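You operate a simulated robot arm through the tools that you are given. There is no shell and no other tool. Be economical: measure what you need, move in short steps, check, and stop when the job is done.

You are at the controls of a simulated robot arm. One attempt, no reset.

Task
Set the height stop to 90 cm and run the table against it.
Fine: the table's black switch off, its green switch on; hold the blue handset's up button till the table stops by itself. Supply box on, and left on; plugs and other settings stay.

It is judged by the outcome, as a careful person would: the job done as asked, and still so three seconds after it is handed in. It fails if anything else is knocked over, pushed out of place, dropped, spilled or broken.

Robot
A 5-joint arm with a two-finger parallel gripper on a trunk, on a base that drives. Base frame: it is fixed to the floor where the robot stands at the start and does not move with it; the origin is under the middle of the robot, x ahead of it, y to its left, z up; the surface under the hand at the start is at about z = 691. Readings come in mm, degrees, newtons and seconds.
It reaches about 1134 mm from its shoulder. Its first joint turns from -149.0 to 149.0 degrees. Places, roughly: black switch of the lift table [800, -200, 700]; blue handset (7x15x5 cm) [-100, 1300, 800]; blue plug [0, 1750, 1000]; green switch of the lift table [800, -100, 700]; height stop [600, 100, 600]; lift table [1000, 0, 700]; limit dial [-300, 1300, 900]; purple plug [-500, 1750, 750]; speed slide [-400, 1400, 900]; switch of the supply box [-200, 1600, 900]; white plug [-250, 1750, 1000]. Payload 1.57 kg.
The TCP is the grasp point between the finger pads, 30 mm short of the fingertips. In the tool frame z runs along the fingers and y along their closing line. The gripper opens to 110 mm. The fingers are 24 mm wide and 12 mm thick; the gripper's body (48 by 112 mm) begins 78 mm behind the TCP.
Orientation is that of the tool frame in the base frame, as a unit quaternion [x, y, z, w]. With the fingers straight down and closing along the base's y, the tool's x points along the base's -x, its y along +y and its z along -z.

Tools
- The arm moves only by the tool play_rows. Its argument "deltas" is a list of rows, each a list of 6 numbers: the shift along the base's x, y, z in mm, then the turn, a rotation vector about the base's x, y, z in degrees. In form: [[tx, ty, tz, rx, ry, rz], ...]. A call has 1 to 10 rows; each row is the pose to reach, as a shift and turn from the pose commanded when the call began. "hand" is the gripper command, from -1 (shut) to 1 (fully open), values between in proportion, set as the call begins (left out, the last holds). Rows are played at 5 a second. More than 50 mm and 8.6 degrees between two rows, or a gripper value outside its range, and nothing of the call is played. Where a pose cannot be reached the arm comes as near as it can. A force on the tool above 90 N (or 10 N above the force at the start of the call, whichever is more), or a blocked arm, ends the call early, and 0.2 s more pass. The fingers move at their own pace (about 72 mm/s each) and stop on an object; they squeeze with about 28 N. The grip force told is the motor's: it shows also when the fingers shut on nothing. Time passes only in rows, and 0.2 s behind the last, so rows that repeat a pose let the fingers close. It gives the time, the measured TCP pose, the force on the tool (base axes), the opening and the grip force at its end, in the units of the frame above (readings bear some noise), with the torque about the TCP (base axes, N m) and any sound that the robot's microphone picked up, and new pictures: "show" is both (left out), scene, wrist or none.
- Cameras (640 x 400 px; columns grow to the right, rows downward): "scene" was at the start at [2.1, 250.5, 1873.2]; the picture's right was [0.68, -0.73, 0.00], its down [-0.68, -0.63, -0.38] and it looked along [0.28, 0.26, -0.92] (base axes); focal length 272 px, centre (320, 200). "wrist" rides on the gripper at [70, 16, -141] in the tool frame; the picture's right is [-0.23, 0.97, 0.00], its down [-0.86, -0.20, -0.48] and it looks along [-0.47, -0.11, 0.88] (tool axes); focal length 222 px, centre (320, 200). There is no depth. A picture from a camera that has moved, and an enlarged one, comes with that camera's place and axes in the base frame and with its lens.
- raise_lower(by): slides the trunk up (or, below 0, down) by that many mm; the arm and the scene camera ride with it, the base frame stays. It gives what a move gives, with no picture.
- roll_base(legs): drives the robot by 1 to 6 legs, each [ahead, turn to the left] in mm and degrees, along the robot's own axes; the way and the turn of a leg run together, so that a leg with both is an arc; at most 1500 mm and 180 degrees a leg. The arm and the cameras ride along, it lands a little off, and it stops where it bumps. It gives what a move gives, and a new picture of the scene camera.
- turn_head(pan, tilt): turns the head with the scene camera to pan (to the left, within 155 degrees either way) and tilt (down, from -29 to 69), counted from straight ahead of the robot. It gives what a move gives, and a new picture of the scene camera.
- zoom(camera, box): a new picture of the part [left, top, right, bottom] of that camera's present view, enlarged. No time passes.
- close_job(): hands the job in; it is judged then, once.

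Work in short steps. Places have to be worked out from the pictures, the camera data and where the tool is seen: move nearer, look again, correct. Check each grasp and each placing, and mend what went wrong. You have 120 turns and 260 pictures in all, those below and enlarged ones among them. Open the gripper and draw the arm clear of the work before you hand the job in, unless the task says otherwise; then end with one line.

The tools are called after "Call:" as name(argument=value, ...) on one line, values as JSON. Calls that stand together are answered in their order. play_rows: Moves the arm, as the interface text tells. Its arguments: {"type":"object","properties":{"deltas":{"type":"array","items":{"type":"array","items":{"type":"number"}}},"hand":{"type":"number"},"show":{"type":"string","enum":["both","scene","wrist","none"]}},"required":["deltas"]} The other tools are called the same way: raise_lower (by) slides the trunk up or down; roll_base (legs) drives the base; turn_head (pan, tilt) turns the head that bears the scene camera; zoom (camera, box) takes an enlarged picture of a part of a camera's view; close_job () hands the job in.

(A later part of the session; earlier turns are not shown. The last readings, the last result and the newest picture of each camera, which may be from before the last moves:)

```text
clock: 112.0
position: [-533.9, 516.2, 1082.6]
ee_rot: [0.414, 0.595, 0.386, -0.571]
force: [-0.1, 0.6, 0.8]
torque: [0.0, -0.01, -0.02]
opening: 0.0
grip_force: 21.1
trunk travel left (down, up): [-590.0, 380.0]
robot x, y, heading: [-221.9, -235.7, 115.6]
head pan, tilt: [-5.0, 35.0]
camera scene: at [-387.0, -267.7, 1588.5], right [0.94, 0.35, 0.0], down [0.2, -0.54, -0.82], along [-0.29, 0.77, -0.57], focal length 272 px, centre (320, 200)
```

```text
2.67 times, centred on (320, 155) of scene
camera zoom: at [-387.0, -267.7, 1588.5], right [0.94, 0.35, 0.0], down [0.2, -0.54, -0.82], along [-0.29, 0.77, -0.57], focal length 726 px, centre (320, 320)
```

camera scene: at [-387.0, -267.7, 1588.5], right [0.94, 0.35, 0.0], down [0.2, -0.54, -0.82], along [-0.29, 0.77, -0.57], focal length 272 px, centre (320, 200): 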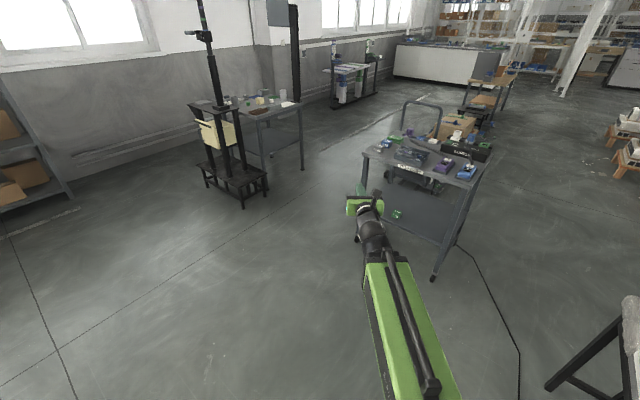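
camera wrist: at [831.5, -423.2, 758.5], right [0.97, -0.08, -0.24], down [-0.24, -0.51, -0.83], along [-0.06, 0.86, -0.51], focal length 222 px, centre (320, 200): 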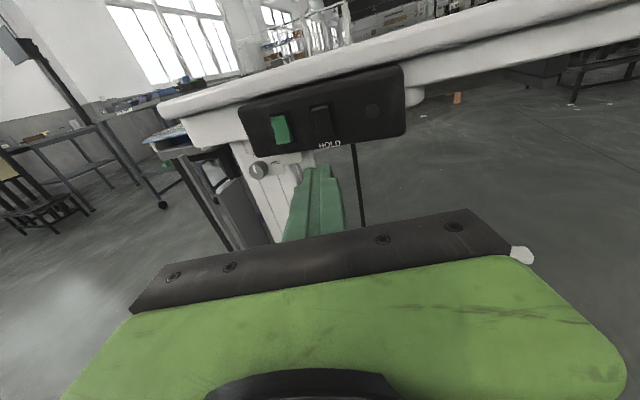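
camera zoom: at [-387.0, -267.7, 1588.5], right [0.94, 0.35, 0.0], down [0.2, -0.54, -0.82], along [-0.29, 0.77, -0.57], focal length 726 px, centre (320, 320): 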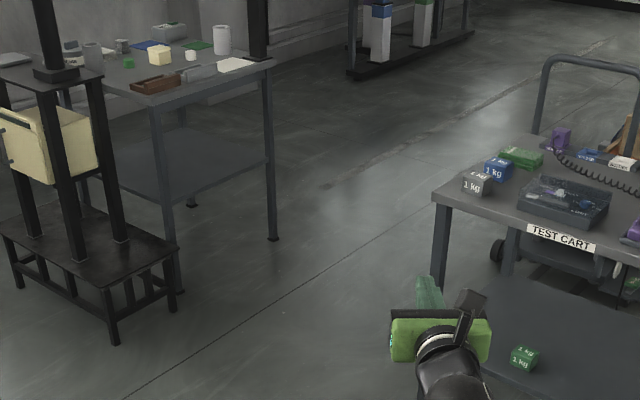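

Blocked early again with free floor around; I retry the rest of the turn in a small leg.

Call:
roll_base(legs=[[0, -25.6], [300, 0]])

```text
clock: 113.7
position: [-192.1, 579.2, 1083.6]
ee_rot: [0.53, 0.494, 0.498, -0.476]
force: [0.0, -0.4, -1.1]
torque: [0.0, 0.0, -0.02]
opening: 0.0
grip_force: 22.0
trunk travel left (down, up): [-590.0, 380.0]
robot x, y, heading: [-208.5, -233.6, 94.0]
head pan, tilt: [-5.0, 35.0]
stopped in leg 1: the robot was blocked; the commanded pose is now the measured one
camera scene: at [-375.4, -204.1, 1588.5], right [1.0, -0.02, 0.0], down [-0.01, -0.57, -0.82], along [0.02, 0.82, -0.57], focal length 272 px, centre (320, 200)
```

scene: 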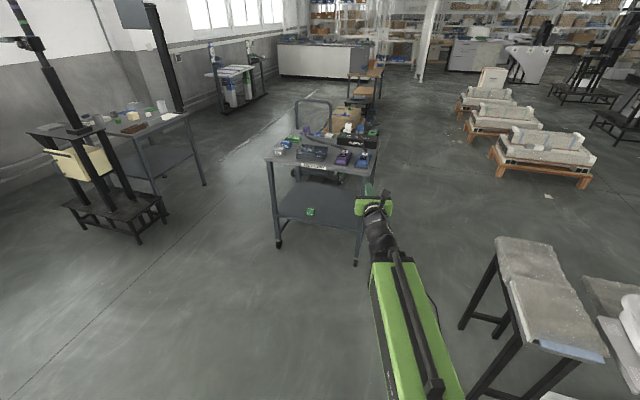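

Heading 94° now. I raise 150 for clearance over the cart's things and drive 780 ahead to stand before it.

Call:
raise_lower(by=150)

Call:
roll_base(legs=[[780, 0]])

Call:
turn_head(pan=5, tilt=50)

```text
clock: 115.5
position: [-193.6, 578.6, 1232.7]
ee_rot: [0.53, 0.494, 0.498, -0.477]
force: [0.1, 0.0, 0.2]
torque: [0.02, 0.03, -0.01]
opening: 0.3
grip_force: 21.4
trunk travel left (down, up): [-740.0, 230.0]
robot x, y, heading: [-212.6, -233.5, 94.0]
head pan, tilt: [-5.0, 35.0]
```

```text
clock: 119.6
position: [-229.1, 1345.0, 1233.5]
ee_rot: [0.533, 0.49, 0.501, -0.473]
force: [-0.3, -0.6, 0.7]
torque: [-0.03, -0.01, 0.01]
opening: 0.1
grip_force: 21.0
trunk travel left (down, up): [-740.0, 230.0]
robot x, y, heading: [-256.9, 530.8, 93.3]
head pan, tilt: [-5.0, 35.0]
camera scene: at [-421.5, 565.7, 1738.5], right [1.0, -0.03, 0.0], down [-0.02, -0.57, -0.82], along [0.03, 0.82, -0.57], focal length 272 px, centre (320, 200)
```

scene: 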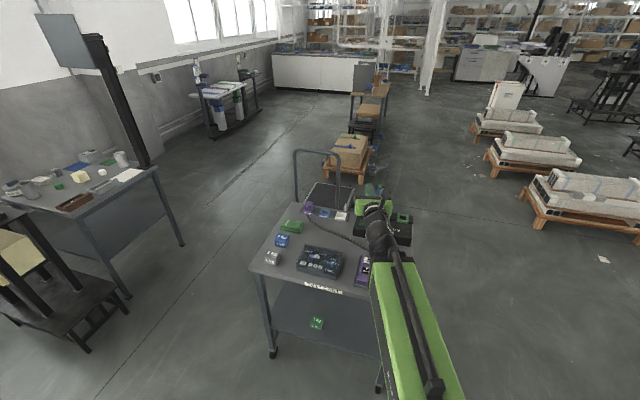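

```text
clock: 120.4
position: [-227.8, 1345.1, 1232.8]
ee_rot: [0.533, 0.491, 0.5, -0.474]
force: [0.3, -0.5, -0.7]
torque: [-0.01, -0.01, -0.02]
opening: 0.0
grip_force: 21.4
trunk travel left (down, up): [-740.0, 230.0]
robot x, y, heading: [-255.0, 532.9, 93.2]
head pan, tilt: [5.0, 50.0]
camera scene: at [-435.3, 553.5, 1716.9], right [0.99, 0.14, 0.0], down [0.11, -0.76, -0.64], along [-0.09, 0.64, -0.77], focal length 272 px, centre (320, 200)
```

scene: 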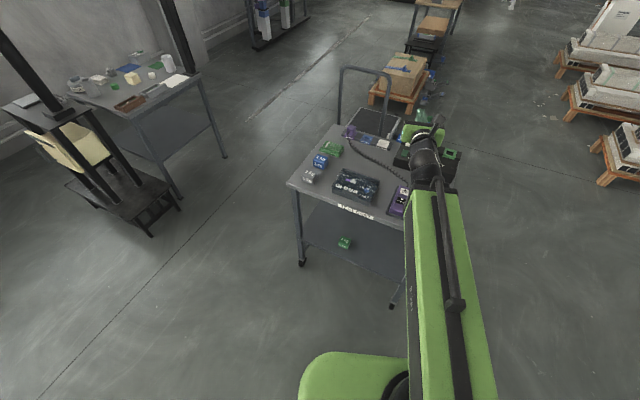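

The arm hides the right half. I pitch the hand down by ~68° to see the cart with the wrist camera.

Call:
play_rows(deltas=[[0, 0, 0, -8.5, -0.5, 0], [0, 0, 0, -17, -1, 0], [0, 0, 0, -25.5, -1.5, 0], [0, 0, 0, -34, -2, 0], [0, 0, 0, -42.5, -2.5, 0], [0, 0, 0, -51, -3, 0], [0, 0, 0, -59.5, -3.5, 0], [0, 0, 0, -68, -4, 0]], show="wrist")

Call:
zoom(camera="wrist", box=[160, 0, 480, 200])

```text
clock: 122.2
position: [-265.0, 1343.5, 1025.7]
ee_rot: [0.71, 0.678, 0.177, -0.076]
force: [0.2, 0.0, 0.2]
torque: [0.01, 0.0, 0.06]
opening: 0.0
grip_force: 21.1
out of reach, approached as far as the arm can: row 1, 2, 3, 4, 5, 6, 7, 8
trunk travel left (down, up): [-740.0, 230.0]
robot x, y, heading: [-260.1, 531.1, 92.9]
head pan, tilt: [5.0, 50.0]
camera wrist: at [-267.8, 1358.8, 1181.1], right [0.96, -0.28, 0.05], down [-0.28, -0.95, 0.11], along [0.01, -0.12, -0.99], focal length 222 px, centre (320, 200)
```

wrist: 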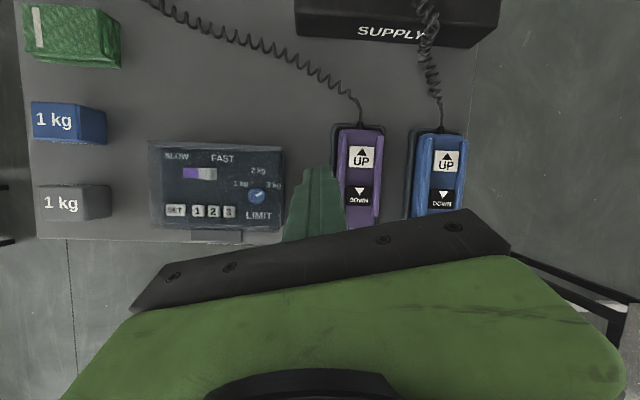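

```text
2.00 times, centred on (320, 100) of wrist
camera zoom: at [-267.8, 1358.8, 1181.1], right [0.96, -0.28, 0.05], down [-0.28, -0.95, 0.11], along [0.01, -0.12, -0.99], focal length 444 px, centre (320, 400)
```

zoom: 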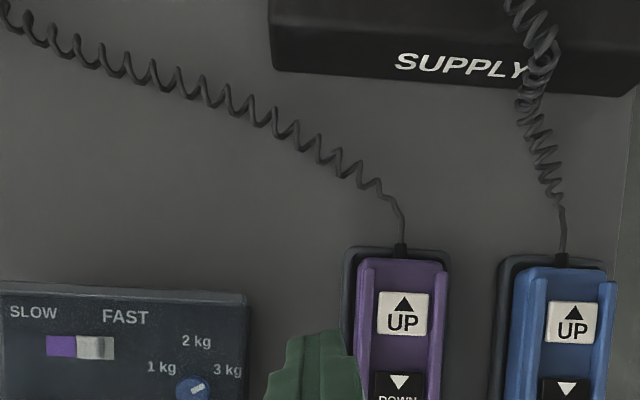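

The kg limit dial and speed slide stay as they are. I move 150 forward (raised 60) to see the supply switch.

Call:
raise_lower(by=60)

Call:
play_rows(deltas=[[0, 45, 0, 0, 0, 0], [0, 90, 0, 0, 0, 0], [0, 130, 0, 0, 0, 0]], show="wrist")

Call:
zoom(camera="wrist", box=[200, 0, 480, 180])

```text
clock: 123.2
position: [-264.6, 1344.0, 1084.1]
ee_rot: [0.709, 0.678, 0.178, -0.077]
force: [-1.1, 0.6, 0.0]
torque: [0.0, -0.02, 0.01]
opening: 0.0
grip_force: 21.1
trunk travel left (down, up): [-800.0, 170.0]
robot x, y, heading: [-256.4, 530.4, 93.2]
head pan, tilt: [5.0, 50.0]
```

```text
clock: 124.0
position: [-267.2, 1475.2, 1084.5]
ee_rot: [0.711, 0.676, 0.178, -0.076]
force: [-0.1, 0.3, 0.0]
torque: [-0.05, 0.01, 0.04]
opening: 0.0
grip_force: 21.7
trunk travel left (down, up): [-800.0, 170.0]
robot x, y, heading: [-256.8, 532.1, 93.1]
head pan, tilt: [5.0, 50.0]
camera wrist: at [-270.3, 1490.1, 1241.1], right [0.96, -0.28, 0.05], down [-0.29, -0.95, 0.11], along [0.01, -0.12, -0.99], focal length 222 px, centre (320, 200)
```

wrist: 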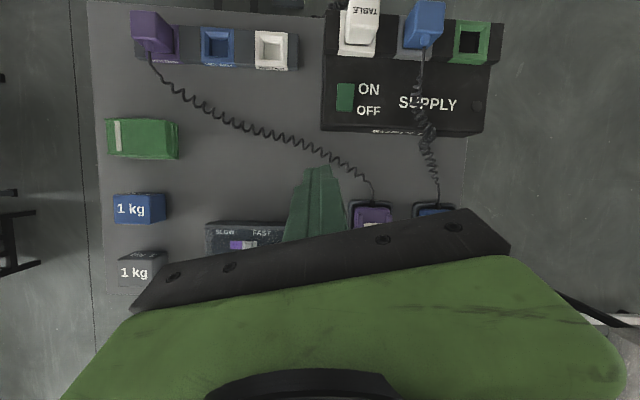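

```text
2.22 times, centred on (340, 90) of wrist
camera zoom: at [-270.3, 1490.1, 1241.1], right [0.96, -0.28, 0.05], down [-0.29, -0.95, 0.11], along [0.01, -0.12, -0.99], focal length 494 px, centre (276, 444)
```

zoom: 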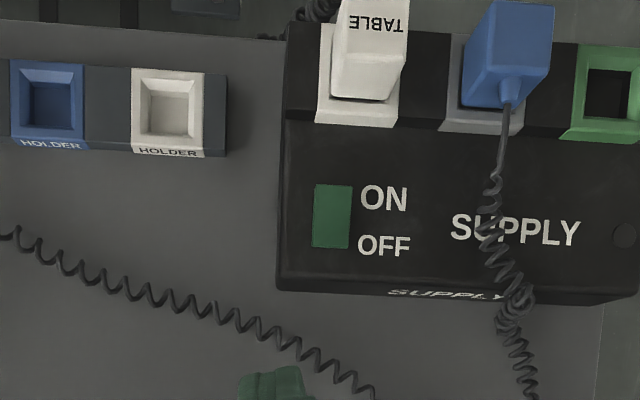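

Table and blue plugs are in the supply; the purple is parked. I zoom in on the supply rocker's state.

Call:
zoom(camera="wrist", box=[325, 70, 389, 120])

```text
8.00 times, centred on (357, 95) of wrist
camera zoom: at [-270.3, 1490.1, 1241.1], right [0.96, -0.28, 0.05], down [-0.29, -0.95, 0.11], along [0.01, -0.12, -0.99], focal length 1777 px, centre (24, 1040)
```

zoom: 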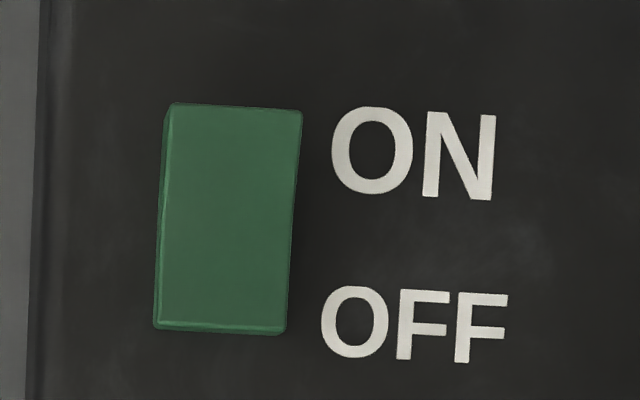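

The ON end stands out, so it is off; pressed-in side = state, confirming the convention. ON end is about (-184, 1593, 905). I move over it at the present height and look.

Call:
play_rows(deltas=[[27, 36, 0, 0, 0, -1.5], [54, 72, 0, 0, 0, -3], [79, 107, 0, 0, 0, -4.4]], show="wrist")

Call:
zoom(camera="wrist", box=[240, 80, 440, 220])

```text
clock: 124.8
position: [-192.3, 1558.2, 1084.4]
ee_rot: [0.737, 0.647, 0.182, -0.07]
force: [0.2, -0.1, 0.1]
torque: [-0.02, 0.0, 0.01]
opening: 0.0
grip_force: 21.4
out of reach, approached as far as the arm can: row 3
trunk travel left (down, up): [-800.0, 170.0]
robot x, y, heading: [-257.5, 533.0, 93.0]
head pan, tilt: [5.0, 50.0]
camera wrist: at [-194.4, 1573.5, 1242.3], right [0.93, -0.36, 0.05], down [-0.36, -0.93, 0.11], along [0.01, -0.12, -0.99], focal length 222 px, centre (320, 200)
```

wrist: 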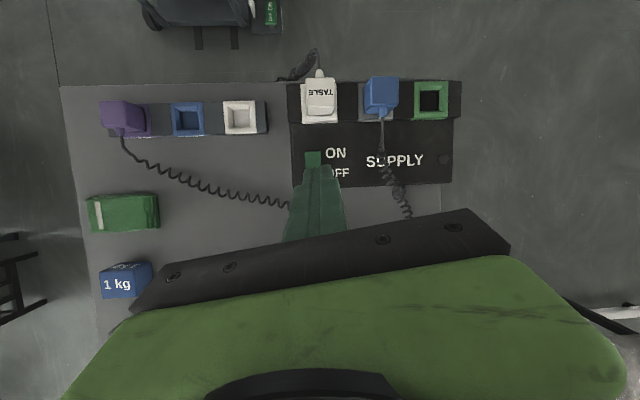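

```text
2.86 times, centred on (340, 150) of wrist
camera zoom: at [-194.4, 1573.5, 1242.3], right [0.93, -0.36, 0.05], down [-0.36, -0.93, 0.11], along [0.01, -0.12, -0.99], focal length 635 px, centre (263, 343)
```

zoom: 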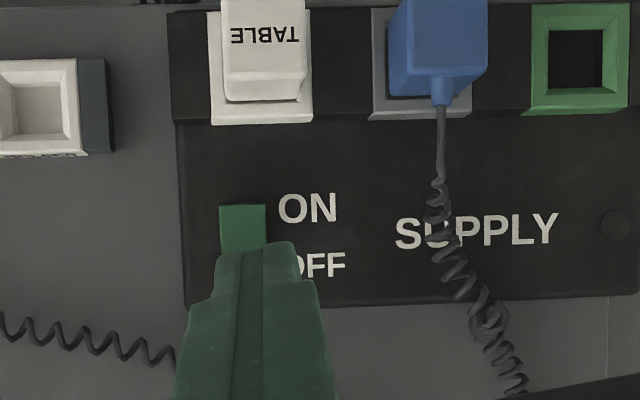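

Reach limit is near at this stand. I draw the hand back 60, drive the base 90 forward, and realign.

Call:
play_rows(deltas=[[-4, -45, 0, 0, 0, 0], [-8, -90, 0, 0, 0, 0]], show="none")

Call:
roll_base(legs=[[100, 0]])

```text
clock: 125.4
position: [-198.8, 1465.7, 1083.5]
ee_rot: [0.736, 0.649, 0.18, -0.07]
force: [-0.2, -0.1, 0.3]
torque: [-0.03, -0.03, -0.04]
opening: 0.0
grip_force: 21.2
trunk travel left (down, up): [-800.0, 170.0]
robot x, y, heading: [-256.0, 532.1, 93.5]
head pan, tilt: [5.0, 50.0]
```

```text
clock: 126.5
position: [-204.9, 1569.7, 1083.5]
ee_rot: [0.735, 0.65, 0.179, -0.07]
force: [-0.9, 0.3, -0.6]
torque: [-0.06, -0.02, 0.03]
opening: 0.0
grip_force: 21.0
trunk travel left (down, up): [-800.0, 170.0]
robot x, y, heading: [-263.1, 632.3, 93.3]
head pan, tilt: [5.0, 50.0]
camera scene: at [-440.8, 656.6, 1776.7], right [0.99, 0.14, 0.0], down [0.11, -0.76, -0.64], along [-0.09, 0.64, -0.77], focal length 272 px, centre (320, 200)
```

scene: 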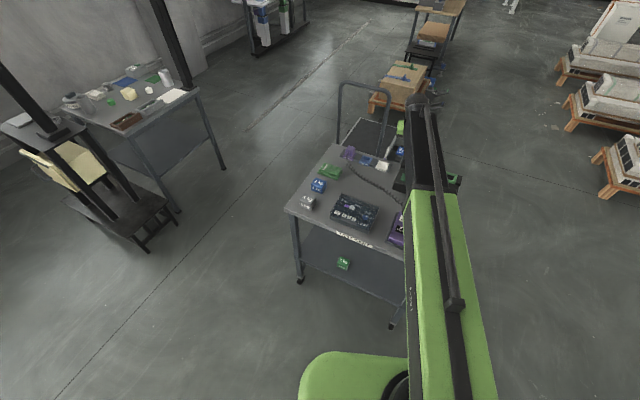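

I shift to (-184, 1587) and lower 100 to tips ≈956, then check alignment.

Call:
play_rows(deltas=[[20, 17, 0, 0, 0, -1.3]], show="none")

Call:
raise_lower(by=-95)

Call:
zoom(camera="wrist", box=[240, 80, 440, 220])

```text
clock: 126.9
position: [-184.2, 1586.3, 1083.5]
ee_rot: [0.743, 0.641, 0.181, -0.067]
force: [0.1, 0.5, -0.8]
torque: [-0.02, -0.01, -0.01]
opening: 0.0
grip_force: 21.6
trunk travel left (down, up): [-800.0, 170.0]
robot x, y, heading: [-266.6, 633.6, 93.1]
head pan, tilt: [5.0, 50.0]
```

```text
clock: 128.2
position: [-184.1, 1583.9, 990.1]
ee_rot: [0.743, 0.641, 0.181, -0.067]
force: [0.3, -1.0, -0.7]
torque: [0.0, 0.03, 0.02]
opening: 0.1
grip_force: 21.9
trunk travel left (down, up): [-705.0, 265.0]
robot x, y, heading: [-265.6, 631.5, 93.3]
head pan, tilt: [5.0, 50.0]
```

```text
2.86 times, centred on (340, 150) of wrist
camera zoom: at [-186.0, 1600.3, 1146.5], right [0.93, -0.38, 0.05], down [-0.38, -0.92, 0.11], along [0.0, -0.12, -0.99], focal length 635 px, centre (263, 343)
```

zoom: 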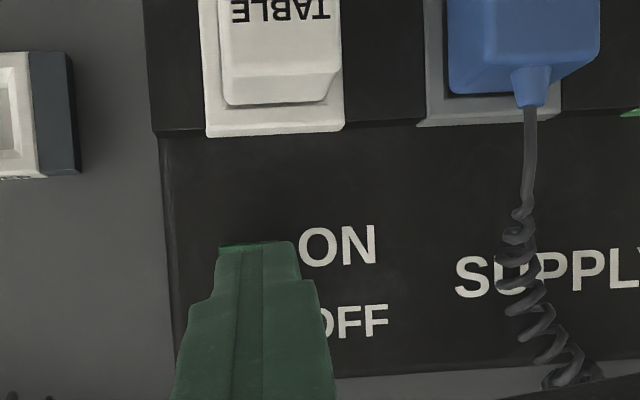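

The tip is over the ON half. I lower 48, then in small steps until contact and click.

Call:
raise_lower(by=-48)

Call:
zoom(camera="wrist", box=[240, 80, 440, 220])

```text
clock: 129.1
position: [-185.0, 1584.5, 941.9]
ee_rot: [0.743, 0.641, 0.181, -0.068]
force: [-0.5, -0.8, 0.1]
torque: [0.0, -0.02, -0.02]
opening: 0.2
grip_force: 21.4
trunk travel left (down, up): [-657.0, 313.0]
robot x, y, heading: [-265.3, 629.7, 93.2]
head pan, tilt: [5.0, 50.0]
```

```text
2.86 times, centred on (340, 150) of wrist
camera zoom: at [-186.0, 1600.3, 1098.5], right [0.93, -0.38, 0.05], down [-0.38, -0.92, 0.11], along [0.0, -0.12, -0.99], focal length 635 px, centre (263, 343)
```

zoom: 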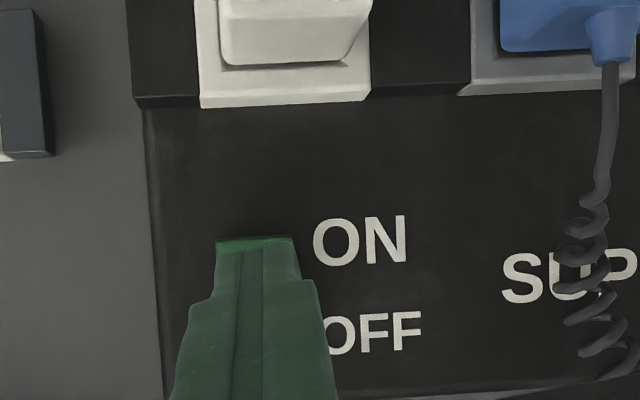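

Good alignment. Lower 14 more.

Call:
raise_lower(by=-14)

Call:
raise_lower(by=-6)

```text
clock: 129.7
position: [-186.0, 1584.7, 926.9]
ee_rot: [0.743, 0.641, 0.181, -0.067]
force: [0.2, 0.8, -0.1]
torque: [-0.01, 0.0, -0.01]
opening: 0.0
grip_force: 21.1
trunk travel left (down, up): [-643.0, 327.0]
robot x, y, heading: [-264.5, 631.4, 93.4]
head pan, tilt: [5.0, 50.0]
```

```text
clock: 130.3
position: [-184.2, 1583.8, 920.6]
ee_rot: [0.743, 0.641, 0.181, -0.067]
force: [-0.4, 0.2, 1.1]
torque: [0.03, 0.01, 0.0]
opening: 0.0
grip_force: 20.7
trunk travel left (down, up): [-637.0, 333.0]
robot x, y, heading: [-261.2, 630.8, 93.2]
head pan, tilt: [5.0, 50.0]
```

No contact yet; I continue in 6 mm steps.

Call:
raise_lower(by=-6)

Call:
raise_lower(by=-6)

Call:
zoom(camera="wrist", box=[240, 80, 440, 220])

```text
clock: 130.8
position: [-184.5, 1584.1, 916.7]
ee_rot: [0.742, 0.641, 0.183, -0.068]
force: [0.3, 5.0, 15.8]
torque: [0.17, 0.07, -0.03]
opening: 0.0
grip_force: 21.5
trunk travel left (down, up): [-631.0, 339.0]
robot x, y, heading: [-263.7, 631.8, 92.8]
head pan, tilt: [5.0, 50.0]
```

```text
clock: 131.4
position: [-185.2, 1583.5, 915.9]
ee_rot: [0.742, 0.64, 0.187, -0.073]
force: [1.4, 20.8, 71.5]
torque: [0.84, 0.35, -0.1]
opening: 0.3
grip_force: 21.3
trunk travel left (down, up): [-625.0, 345.0]
robot x, y, heading: [-266.3, 633.4, 92.9]
head pan, tilt: [5.0, 50.0]
```

```text
2.86 times, centred on (340, 150) of wrist
camera zoom: at [-186.6, 1596.6, 1073.5], right [0.93, -0.38, 0.04], down [-0.38, -0.92, 0.1], along [0.0, -0.11, -0.99], focal length 635 px, centre (263, 343)
```

zoom: 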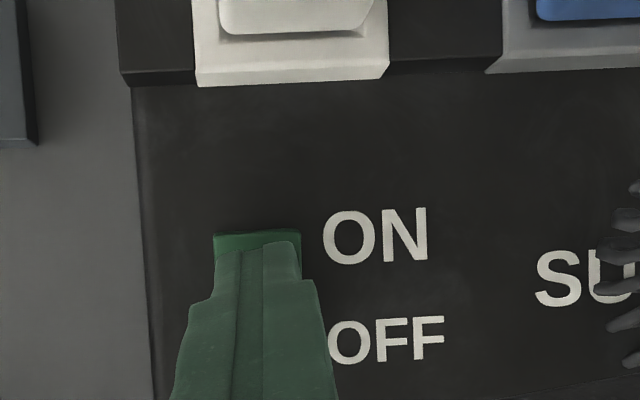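

No click at 71 N — contact is too near the pivot. I raise 22, shift 12 mm toward the ON end and press again.

Call:
raise_lower(by=22)

Call:
play_rows(deltas=[[3, 12, 0, 0, 0, 0]], show="none")

Call:
raise_lower(by=-16)

Call:
raise_lower(by=-6)

Call:
zoom(camera="wrist", box=[240, 80, 440, 220])

```text
clock: 132.1
position: [-185.1, 1585.0, 930.8]
ee_rot: [0.744, 0.64, 0.18, -0.066]
force: [-0.6, 0.8, -0.7]
torque: [-0.02, 0.0, -0.01]
opening: 0.1
grip_force: 21.6
trunk travel left (down, up): [-647.0, 323.0]
robot x, y, heading: [-263.3, 634.7, 93.2]
head pan, tilt: [5.0, 50.0]
```

```text
clock: 132.4
position: [-181.6, 1596.2, 930.2]
ee_rot: [0.743, 0.641, 0.181, -0.067]
force: [0.8, 0.2, -0.6]
torque: [0.0, 0.04, -0.01]
opening: 0.0
grip_force: 21.4
trunk travel left (down, up): [-647.0, 323.0]
robot x, y, heading: [-262.1, 632.9, 93.1]
head pan, tilt: [5.0, 50.0]
```

```text
clock: 133.1
position: [-181.7, 1597.8, 916.2]
ee_rot: [0.743, 0.64, 0.183, -0.068]
force: [2.1, 8.8, 14.0]
torque: [0.36, 0.0, -0.06]
opening: 0.0
grip_force: 21.5
trunk travel left (down, up): [-631.0, 339.0]
robot x, y, heading: [-266.5, 633.7, 93.2]
head pan, tilt: [5.0, 50.0]
heard: click
```

```text
clock: 133.6
position: [-183.0, 1594.7, 916.6]
ee_rot: [0.742, 0.64, 0.188, -0.072]
force: [4.0, 25.6, 70.6]
torque: [0.95, 0.31, -0.16]
opening: 0.0
grip_force: 21.5
trunk travel left (down, up): [-625.0, 345.0]
robot x, y, heading: [-263.9, 633.9, 92.8]
head pan, tilt: [5.0, 50.0]
```

```text
2.86 times, centred on (340, 150) of wrist
camera zoom: at [-183.6, 1608.6, 1073.3], right [0.93, -0.38, 0.04], down [-0.38, -0.92, 0.1], along [0.0, -0.11, -0.99], focal length 635 px, centre (263, 343)
```

zoom: 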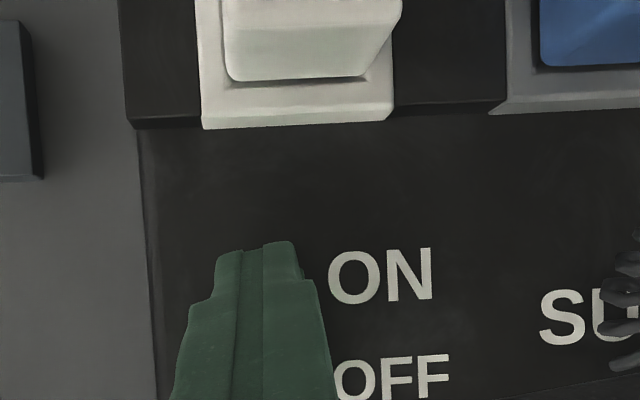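

Clicked. I raise well clear and draw back to see the box and its lamp.

Call:
raise_lower(by=150)

Call:
play_rows(deltas=[[0, -45, 0, 0, 0, 0], [0, -90, 0, 0, 0, 0], [0, -120, 0, 0, 0, 0]], show="wrist")

Call:
zoom(camera="wrist", box=[260, 50, 480, 190])

```text
clock: 135.4
position: [-181.2, 1596.3, 1059.9]
ee_rot: [0.744, 0.64, 0.18, -0.068]
force: [-1.5, -0.6, -0.3]
torque: [0.04, 0.01, 0.01]
opening: 0.0
grip_force: 21.4
trunk travel left (down, up): [-775.0, 195.0]
robot x, y, heading: [-262.2, 631.8, 93.3]
head pan, tilt: [5.0, 50.0]
```

```text
clock: 136.2
position: [-183.6, 1473.6, 1059.6]
ee_rot: [0.744, 0.639, 0.183, -0.068]
force: [-0.6, 1.0, 0.4]
torque: [0.0, 0.0, -0.02]
opening: 0.0
grip_force: 21.0
trunk travel left (down, up): [-775.0, 195.0]
robot x, y, heading: [-266.4, 632.8, 93.1]
head pan, tilt: [5.0, 50.0]
camera wrist: at [-185.2, 1490.0, 1216.8], right [0.92, -0.38, 0.05], down [-0.39, -0.92, 0.11], along [0.0, -0.12, -0.99], focal length 222 px, centre (320, 200)
```

wrist: 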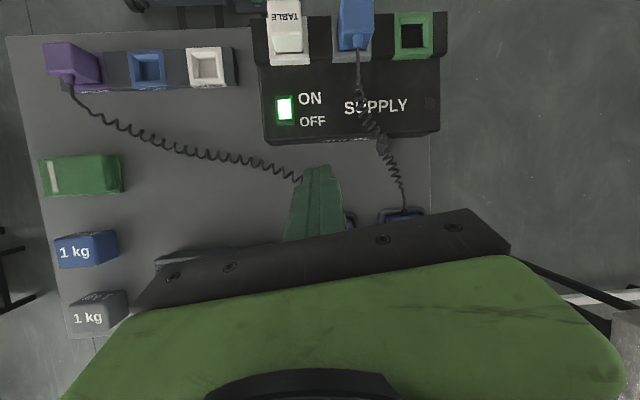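

```text
2.86 times, centred on (370, 120) of wrist
camera zoom: at [-185.2, 1490.0, 1216.8], right [0.92, -0.38, 0.05], down [-0.39, -0.92, 0.11], along [0.0, -0.12, -0.99], focal length 635 px, centre (177, 429)
```

zoom: 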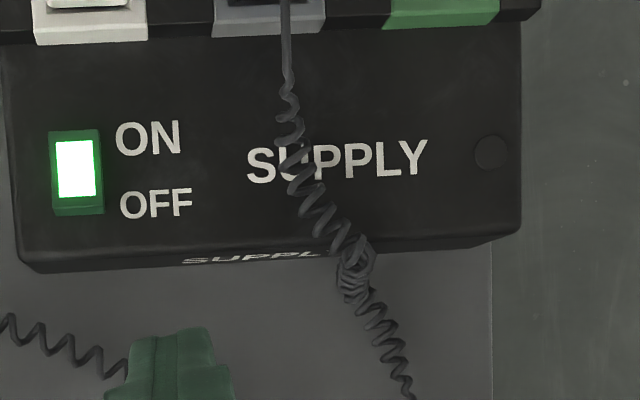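

The supply switch is lit: on. I glance at the table with the head to see its green switch/lamp.

Call:
turn_head(pan=-122, tilt=30)

Call:
zoom(camera="scene", box=[220, 100, 460, 300])

```text
clock: 138.3
position: [-183.9, 1475.2, 1060.8]
ee_rot: [0.745, 0.638, 0.181, -0.066]
force: [-0.8, 0.1, 0.1]
torque: [0.0, 0.01, 0.0]
opening: 0.0
grip_force: 21.8
trunk travel left (down, up): [-775.0, 195.0]
robot x, y, heading: [-265.8, 632.8, 93.1]
head pan, tilt: [-122.0, 30.0]
camera scene: at [-350.7, 533.8, 1781.3], right [-0.48, -0.88, 0.0], down [-0.44, 0.24, -0.87], along [0.76, -0.42, -0.5], focal length 272 px, centre (320, 200)
```

scene: 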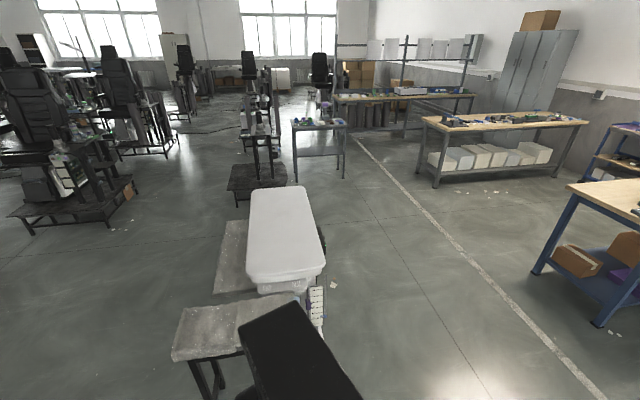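

```text
2.00 times, centred on (340, 200) of scene
camera zoom: at [-350.7, 533.8, 1781.3], right [-0.48, -0.88, 0.0], down [-0.44, 0.24, -0.87], along [0.76, -0.42, -0.5], focal length 544 px, centre (280, 200)
```

zoom: 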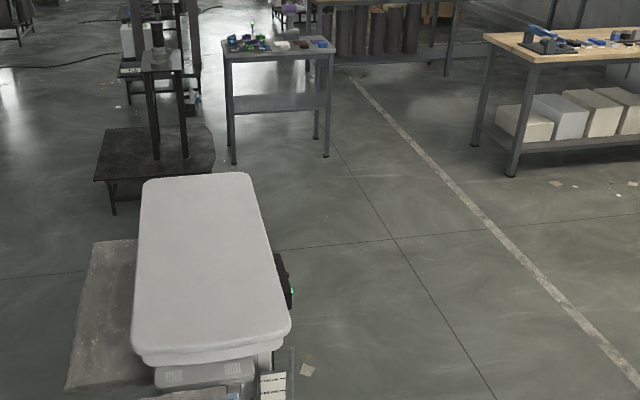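

The table's green switch now glows, so it is on. Now to the blue handset: I move over its UP button with the tool turned vertical, staying high.

Call:
play_rows(deltas=[[26, -30, 0, -5, 2.7, 0], [52, -61, 0, -10, 5.5, 0], [79, -91, 0, -15, 8.2, 0], [105, -122, 0, -19.5, 10.9, 0], [128, -152, 0, -19.5, 10.9, 0]], show="wrist")

Call:
zoom(camera="wrist", box=[220, 100, 440, 230])

```text
clock: 139.5
position: [-166.1, 1343.9, 1042.1]
ee_rot: [0.795, 0.606, 0.015, 0.013]
force: [-0.2, 0.4, -0.5]
torque: [-0.01, 0.0, 0.02]
opening: 0.0
grip_force: 21.3
out of reach, approached as far as the arm can: row 1, 2, 3, 4, 5
trunk travel left (down, up): [-775.0, 195.0]
robot x, y, heading: [-263.7, 632.3, 92.9]
head pan, tilt: [-122.0, 30.0]
camera wrist: at [-137.6, 1409.3, 1183.8], right [0.88, -0.48, 0.04], down [-0.44, -0.77, 0.46], along [-0.19, -0.42, -0.88], focal length 222 px, centre (320, 200)
```

wrist: 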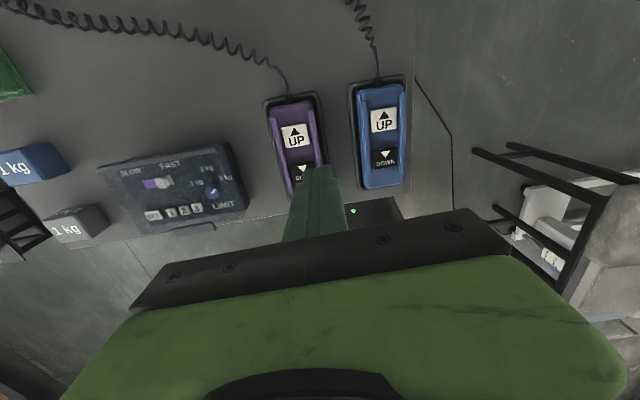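

```text
2.91 times, centred on (330, 165) of wrist
camera zoom: at [-137.6, 1409.3, 1183.8], right [0.88, -0.48, 0.04], down [-0.44, -0.77, 0.46], along [-0.19, -0.42, -0.88], focal length 646 px, centre (291, 302)
```

zoom: 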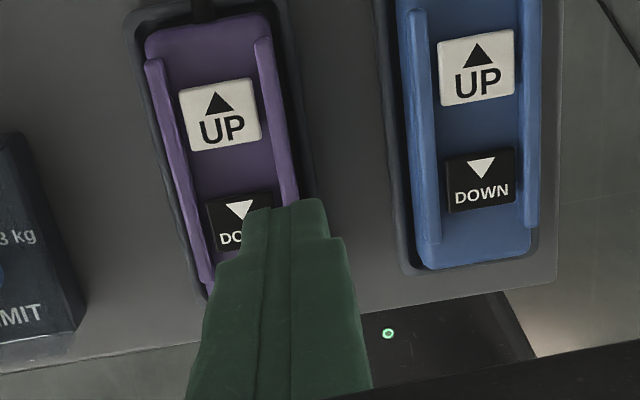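

Blue UP triangulates to about (-67, 1319, 854). I try the lateral move again from here.

Call:
play_rows(deltas=[[25, -6, 0, 0, 0, -2], [50, -12, 0, 0, 0, -4], [75, -18, 0, 0, 0, -6], [98, -25, 0, 0, 0, -8]], show="wrist")

Call:
zoom(camera="wrist", box=[220, 100, 440, 230])

```text
clock: 140.5
position: [-67.1, 1321.7, 1042.4]
ee_rot: [0.838, 0.545, 0.015, 0.015]
force: [0.1, -0.2, 0.3]
torque: [0.0, 0.04, -0.02]
opening: 0.1
grip_force: 21.2
out of reach, approached as far as the arm can: row 4
trunk travel left (down, up): [-775.0, 195.0]
robot x, y, heading: [-264.7, 634.8, 93.0]
head pan, tilt: [-122.0, 30.0]
camera wrist: at [-29.8, 1380.6, 1183.7], right [0.8, -0.6, 0.04], down [-0.55, -0.7, 0.46], along [-0.25, -0.39, -0.89], focal length 222 px, centre (320, 200)
```

wrist: 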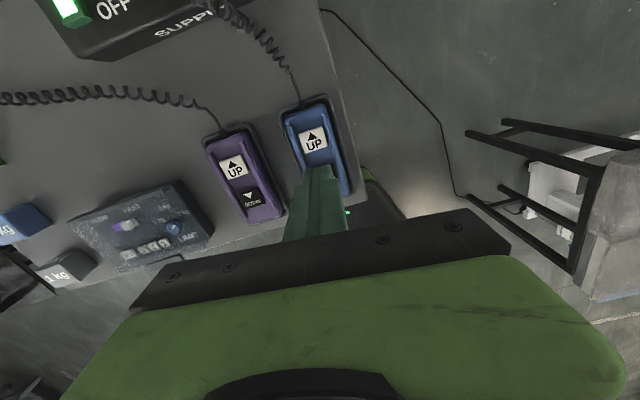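

```text
2.91 times, centred on (330, 165) of wrist
camera zoom: at [-29.8, 1380.6, 1183.7], right [0.8, -0.6, 0.04], down [-0.55, -0.7, 0.46], along [-0.25, -0.39, -0.89], focal length 646 px, centre (291, 302)
```

zoom: 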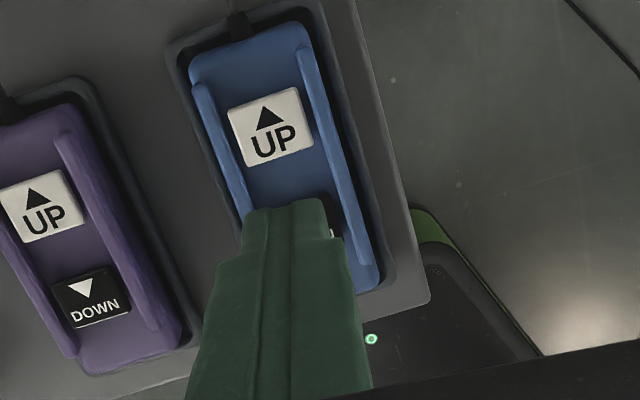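

Aligned within a few mm. I yaw +20° to match the handset's axis, correct by (-3,-1), and lower 135.

Call:
play_rows(deltas=[[-1, 0, 0, 0, 0, 7], [-2, -1, 0, 0, 0, 14], [-3, -1, 0, 0, 0, 20]], show="none")

Call:
raise_lower(by=-125)

Call:
zoom(camera="wrist", box=[220, 80, 440, 230])

Call:
zoom(camera="scene", box=[220, 150, 380, 350])

```text
clock: 141.3
position: [-68.5, 1321.2, 1042.1]
ee_rot: [0.838, 0.545, 0.015, 0.016]
force: [-0.2, -0.2, 0.3]
torque: [-0.02, -0.02, 0.01]
opening: 0.0
grip_force: 21.5
out of reach, approached as far as the arm can: row 1, 2, 3
trunk travel left (down, up): [-775.0, 195.0]
robot x, y, heading: [-263.9, 634.6, 93.0]
head pan, tilt: [-122.0, 30.0]
```

```text
clock: 142.8
position: [-67.6, 1321.3, 916.2]
ee_rot: [0.838, 0.545, 0.016, 0.016]
force: [0.5, -0.4, 0.3]
torque: [0.0, -0.01, -0.03]
opening: 0.0
grip_force: 21.6
trunk travel left (down, up): [-650.0, 320.0]
robot x, y, heading: [-264.0, 633.6, 93.0]
head pan, tilt: [-122.0, 30.0]
```

```text
2.67 times, centred on (330, 155) of wrist
camera zoom: at [-30.3, 1380.7, 1058.8], right [0.8, -0.6, 0.04], down [-0.55, -0.7, 0.46], along [-0.25, -0.39, -0.89], focal length 592 px, centre (293, 320)
```

zoom: 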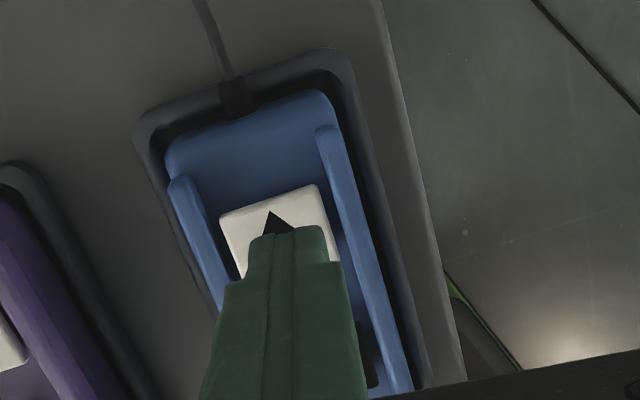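

```text
2.00 times, centred on (300, 250) of scene
camera zoom: at [-350.7, 533.7, 1656.4], right [-0.48, -0.88, 0.0], down [-0.44, 0.24, -0.87], along [0.76, -0.42, -0.5], focal length 544 px, centre (360, 100)
```

zoom: 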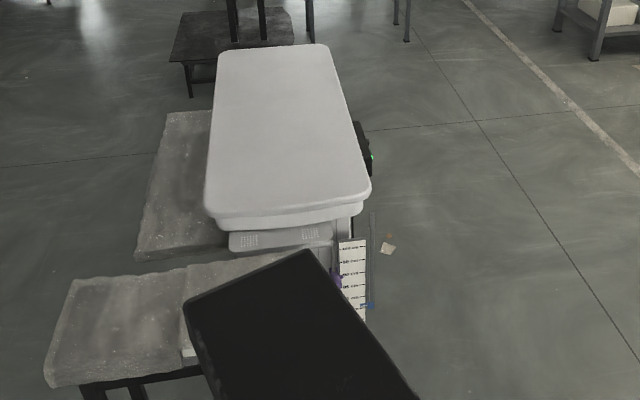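

The tip centre projects onto the UP button. I lower 22, then in small steps until it presses.

Call:
raise_lower(by=-22)

Call:
zoom(camera="wrist", box=[220, 80, 440, 230])

```text
clock: 143.5
position: [-68.4, 1321.6, 895.1]
ee_rot: [0.838, 0.545, 0.015, 0.016]
force: [-0.6, -0.7, -0.1]
torque: [0.0, -0.02, -0.02]
opening: 0.0
grip_force: 21.7
trunk travel left (down, up): [-628.0, 342.0]
robot x, y, heading: [-263.7, 633.7, 93.4]
head pan, tilt: [-122.0, 30.0]
```

```text
2.67 times, centred on (330, 155) of wrist
camera zoom: at [-30.3, 1380.7, 1036.7], right [0.8, -0.6, 0.04], down [-0.55, -0.7, 0.46], along [-0.25, -0.39, -0.89], focal length 592 px, centre (293, 320)
```

zoom: 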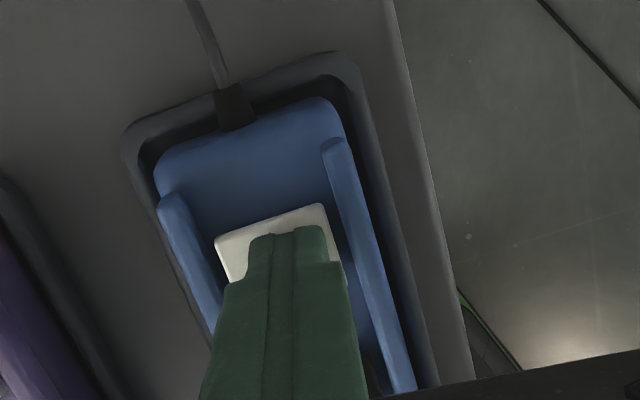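

The tip is over the button but slightly right; I shift 3 mm left and continue down in steps.

Call:
play_rows(deltas=[[-3, 1.5, 0, 0, 0, 0]], show="none")

Call:
raise_lower(by=-6)

Call:
raise_lower(by=-4)

Call:
zoom(camera="wrist", box=[220, 80, 440, 230])

```text
clock: 143.9
position: [-71.2, 1323.1, 894.2]
ee_rot: [0.838, 0.545, 0.015, 0.016]
force: [-0.1, -0.6, -0.2]
torque: [0.02, -0.05, -0.01]
opening: 0.0
grip_force: 21.9
trunk travel left (down, up): [-628.0, 342.0]
robot x, y, heading: [-266.3, 634.9, 92.9]
head pan, tilt: [-122.0, 30.0]
```

```text
clock: 144.4
position: [-71.6, 1321.7, 889.5]
ee_rot: [0.838, 0.545, 0.016, 0.016]
force: [0.0, 0.7, 3.9]
torque: [0.02, 0.01, -0.01]
opening: 0.0
grip_force: 21.4
trunk travel left (down, up): [-622.0, 348.0]
robot x, y, heading: [-263.8, 627.7, 93.3]
head pan, tilt: [-122.0, 30.0]
heard: click
```

```text
clock: 145.0
position: [-70.6, 1322.9, 884.8]
ee_rot: [0.838, 0.545, 0.017, 0.015]
force: [0.9, 4.9, 18.3]
torque: [0.09, 0.01, 0.02]
opening: 0.1
grip_force: 21.1
trunk travel left (down, up): [-618.0, 352.0]
robot x, y, heading: [-266.1, 631.4, 93.1]
head pan, tilt: [-122.0, 30.0]
```

```text
2.67 times, centred on (330, 155) of wrist
camera zoom: at [-33.4, 1381.6, 1027.7], right [0.8, -0.6, 0.04], down [-0.55, -0.7, 0.46], along [-0.25, -0.39, -0.89], focal length 592 px, centre (293, 320)
```

zoom: 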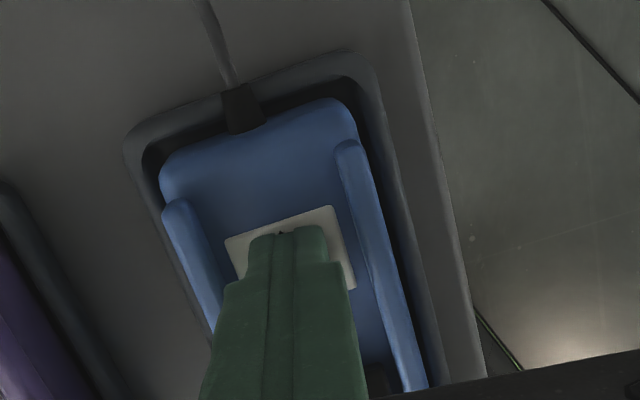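

The button clicked and is pressed with 18 N. I hold it and watch the table and listen.

Call:
play_rows(deltas=[[0, 0, 0, 0, 0, 0], [0, 0, 0, 0, 0, 0], [0, 0, 0, 0, 0, 0], [0, 0, 0, 0, 0, 0], [0, 0, 0, 0, 0, 0], [0, 0, 0, 0, 0, 0], [0, 0, 0, 0, 0, 0], [0, 0, 0, 0, 0, 0], [0, 0, 0, 0, 0, 0], [0, 0, 0, 0, 0, 0]], show="none")

Call:
zoom(camera="scene", box=[220, 150, 380, 350])

```text
clock: 147.2
position: [-71.0, 1322.2, 884.9]
ee_rot: [0.838, 0.545, 0.015, 0.016]
force: [0.7, 1.3, 18.0]
torque: [0.04, 0.04, 0.0]
opening: 0.1
grip_force: 20.8
trunk travel left (down, up): [-618.0, 352.0]
robot x, y, heading: [-263.3, 634.9, 93.2]
head pan, tilt: [-122.0, 30.0]
```

```text
2.00 times, centred on (300, 250) of scene
camera zoom: at [-351.1, 532.2, 1624.2], right [-0.48, -0.88, 0.0], down [-0.44, 0.24, -0.87], along [0.76, -0.42, -0.5], focal length 544 px, centre (360, 100)
```

zoom: 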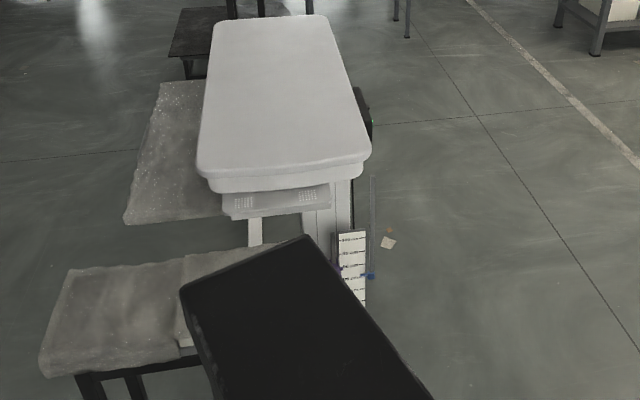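

The table is rising and the blue pointer with it. I keep holding.

Call:
play_rows(deltas=[[0, 0, 0, 0, 0, 0], [0, 0, 0, 0, 0, 0], [0, 0, 0, 0, 0, 0], [0, 0, 0, 0, 0, 0], [0, 0, 0, 0, 0, 0], [0, 0, 0, 0, 0, 0], [0, 0, 0, 0, 0, 0], [0, 0, 0, 0, 0, 0], [0, 0, 0, 0, 0, 0], [0, 0, 0, 0, 0, 0]], show="none")

Call:
zoom(camera="scene", box=[270, 200, 350, 300])

Call:
play_rows(deltas=[[0, 0, 0, 0, 0, 0], [0, 0, 0, 0, 0, 0], [0, 0, 0, 0, 0, 0], [0, 0, 0, 0, 0, 0], [0, 0, 0, 0, 0, 0], [0, 0, 0, 0, 0, 0], [0, 0, 0, 0, 0, 0], [0, 0, 0, 0, 0, 0], [0, 0, 0, 0, 0, 0], [0, 0, 0, 0, 0, 0]], show="none")

Call:
zoom(camera="scene", box=[270, 200, 350, 300])

```text
clock: 149.4
position: [-70.8, 1321.5, 885.7]
ee_rot: [0.838, 0.545, 0.015, 0.016]
force: [0.0, -0.6, 18.7]
torque: [-0.09, 0.06, 0.03]
opening: 0.0
grip_force: 21.4
trunk travel left (down, up): [-618.0, 352.0]
robot x, y, heading: [-262.8, 629.3, 93.2]
head pan, tilt: [-122.0, 30.0]
```

```text
4.00 times, centred on (310, 250) of scene
camera zoom: at [-351.2, 531.9, 1624.2], right [-0.48, -0.88, 0.0], down [-0.44, 0.24, -0.87], along [0.76, -0.42, -0.5], focal length 1089 px, centre (360, 0)
```

zoom: 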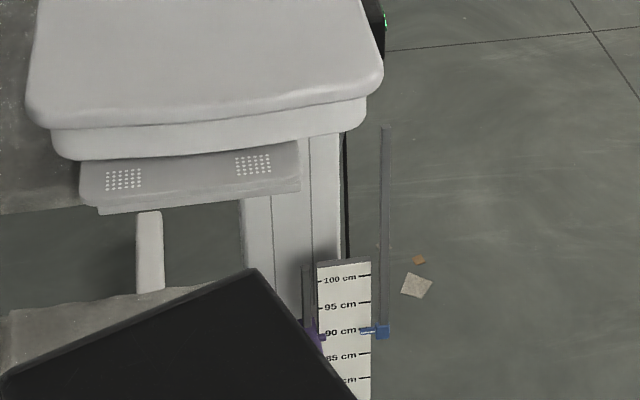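

```text
clock: 151.6
position: [-71.0, 1322.6, 885.4]
ee_rot: [0.838, 0.545, 0.015, 0.016]
force: [0.9, -0.9, 17.8]
torque: [-0.06, 0.04, 0.01]
opening: 0.0
grip_force: 21.1
trunk travel left (down, up): [-618.0, 352.0]
robot x, y, heading: [-264.3, 630.1, 93.3]
head pan, tilt: [-122.0, 30.0]
```

```text
4.00 times, centred on (310, 250) of scene
camera zoom: at [-351.2, 531.9, 1624.2], right [-0.48, -0.88, 0.0], down [-0.44, 0.24, -0.87], along [0.76, -0.42, -0.5], focal length 1089 px, centre (360, 0)
```

zoom: 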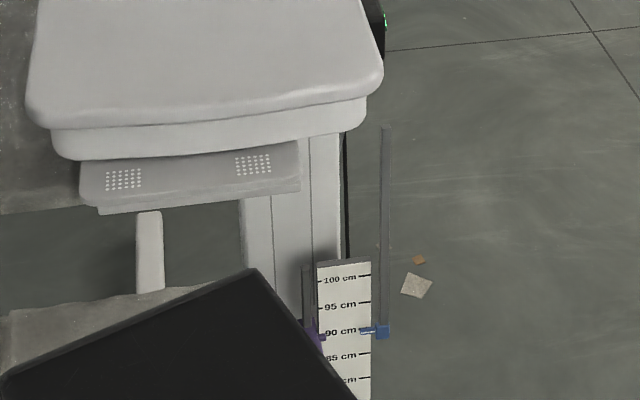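

The table has stopped by itself with its pointer at 90 (no change over 2 s). I release the button and lift clear.

Call:
raise_lower(by=200)

Call:
play_rows(deltas=[[0, 0, 0, 0, 0, 0]], hand=0.3, show="wrist")

Call:
roll_base(legs=[[-350, 0]])

Call:
turn_head(pan=-90, tilt=35)

```text
clock: 153.7
position: [-71.6, 1322.7, 1083.8]
ee_rot: [0.838, 0.545, 0.015, 0.016]
force: [0.5, 0.1, -0.1]
torque: [0.02, 0.0, 0.0]
opening: 0.1
grip_force: 21.0
trunk travel left (down, up): [-818.0, 152.0]
robot x, y, heading: [-261.7, 631.8, 93.3]
head pan, tilt: [-122.0, 30.0]
```

```text
clock: 154.1
position: [-70.8, 1323.0, 1084.1]
ee_rot: [0.838, 0.545, 0.015, 0.016]
force: [0.3, 0.3, 0.0]
torque: [-0.01, 0.0, 0.0]
opening: 52.5
grip_force: 0.1
trunk travel left (down, up): [-818.0, 152.0]
robot x, y, heading: [-263.6, 634.8, 93.1]
head pan, tilt: [-122.0, 30.0]
camera wrist: at [-33.2, 1382.1, 1226.7], right [0.8, -0.6, 0.04], down [-0.55, -0.7, 0.46], along [-0.25, -0.39, -0.89], focal length 222 px, centre (320, 200)
```

wrist: 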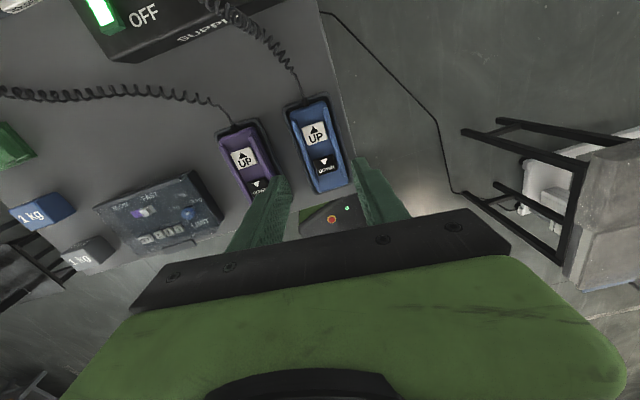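

```text
clock: 156.4
position: [-49.3, 966.4, 1084.5]
ee_rot: [0.84, 0.543, 0.016, 0.016]
force: [-0.1, -0.5, 0.5]
torque: [0.0, 0.0, 0.02]
opening: 71.3
grip_force: 0.1
trunk travel left (down, up): [-818.0, 152.0]
robot x, y, heading: [-243.6, 280.7, 92.7]
head pan, tilt: [-122.0, 30.0]
camera scene: at [-332.3, 178.2, 1824.3], right [-0.49, -0.87, 0.0], down [-0.44, 0.25, -0.87], along [0.75, -0.42, -0.5], focal length 272 px, centre (320, 200)
```

scene: 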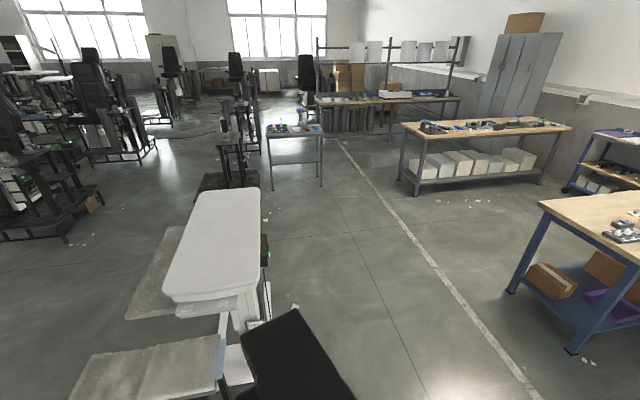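

```text
clock: 157.4
position: [-48.5, 966.0, 1084.4]
ee_rot: [0.84, 0.543, 0.015, 0.016]
force: [-0.4, 0.1, -0.3]
torque: [0.0, -0.04, 0.03]
opening: 71.6
grip_force: 0.1
trunk travel left (down, up): [-818.0, 152.0]
robot x, y, heading: [-245.6, 278.8, 92.7]
head pan, tilt: [-90.0, 35.0]
camera scene: at [-323.1, 227.8, 1816.5], right [0.04, -1.0, 0.0], down [-0.57, -0.03, -0.82], along [0.82, 0.04, -0.57], focal length 272 px, centre (320, 200)
```

scene: 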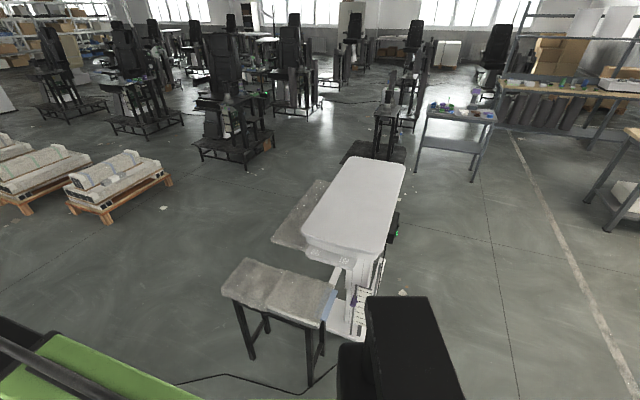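

I zoom on the scale for a last check of stop and height.

Call:
zoom(camera="scene", box=[330, 240, 410, 345])

```text
3.81 times, centred on (370, 292) of scene
camera zoom: at [-323.1, 227.8, 1816.5], right [0.04, -1.0, 0.0], down [-0.57, -0.03, -0.82], along [0.82, 0.04, -0.57], focal length 1037 px, centre (130, -152)
```

zoom: 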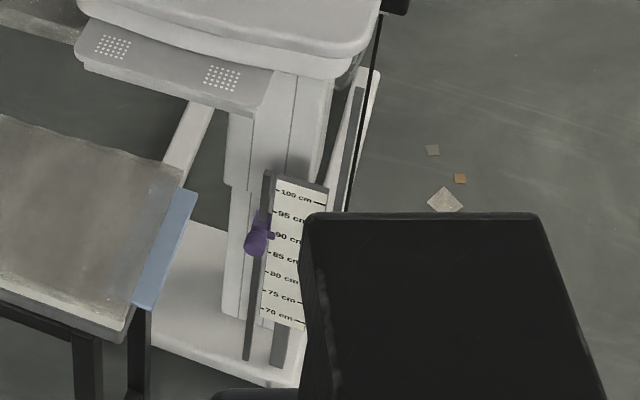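

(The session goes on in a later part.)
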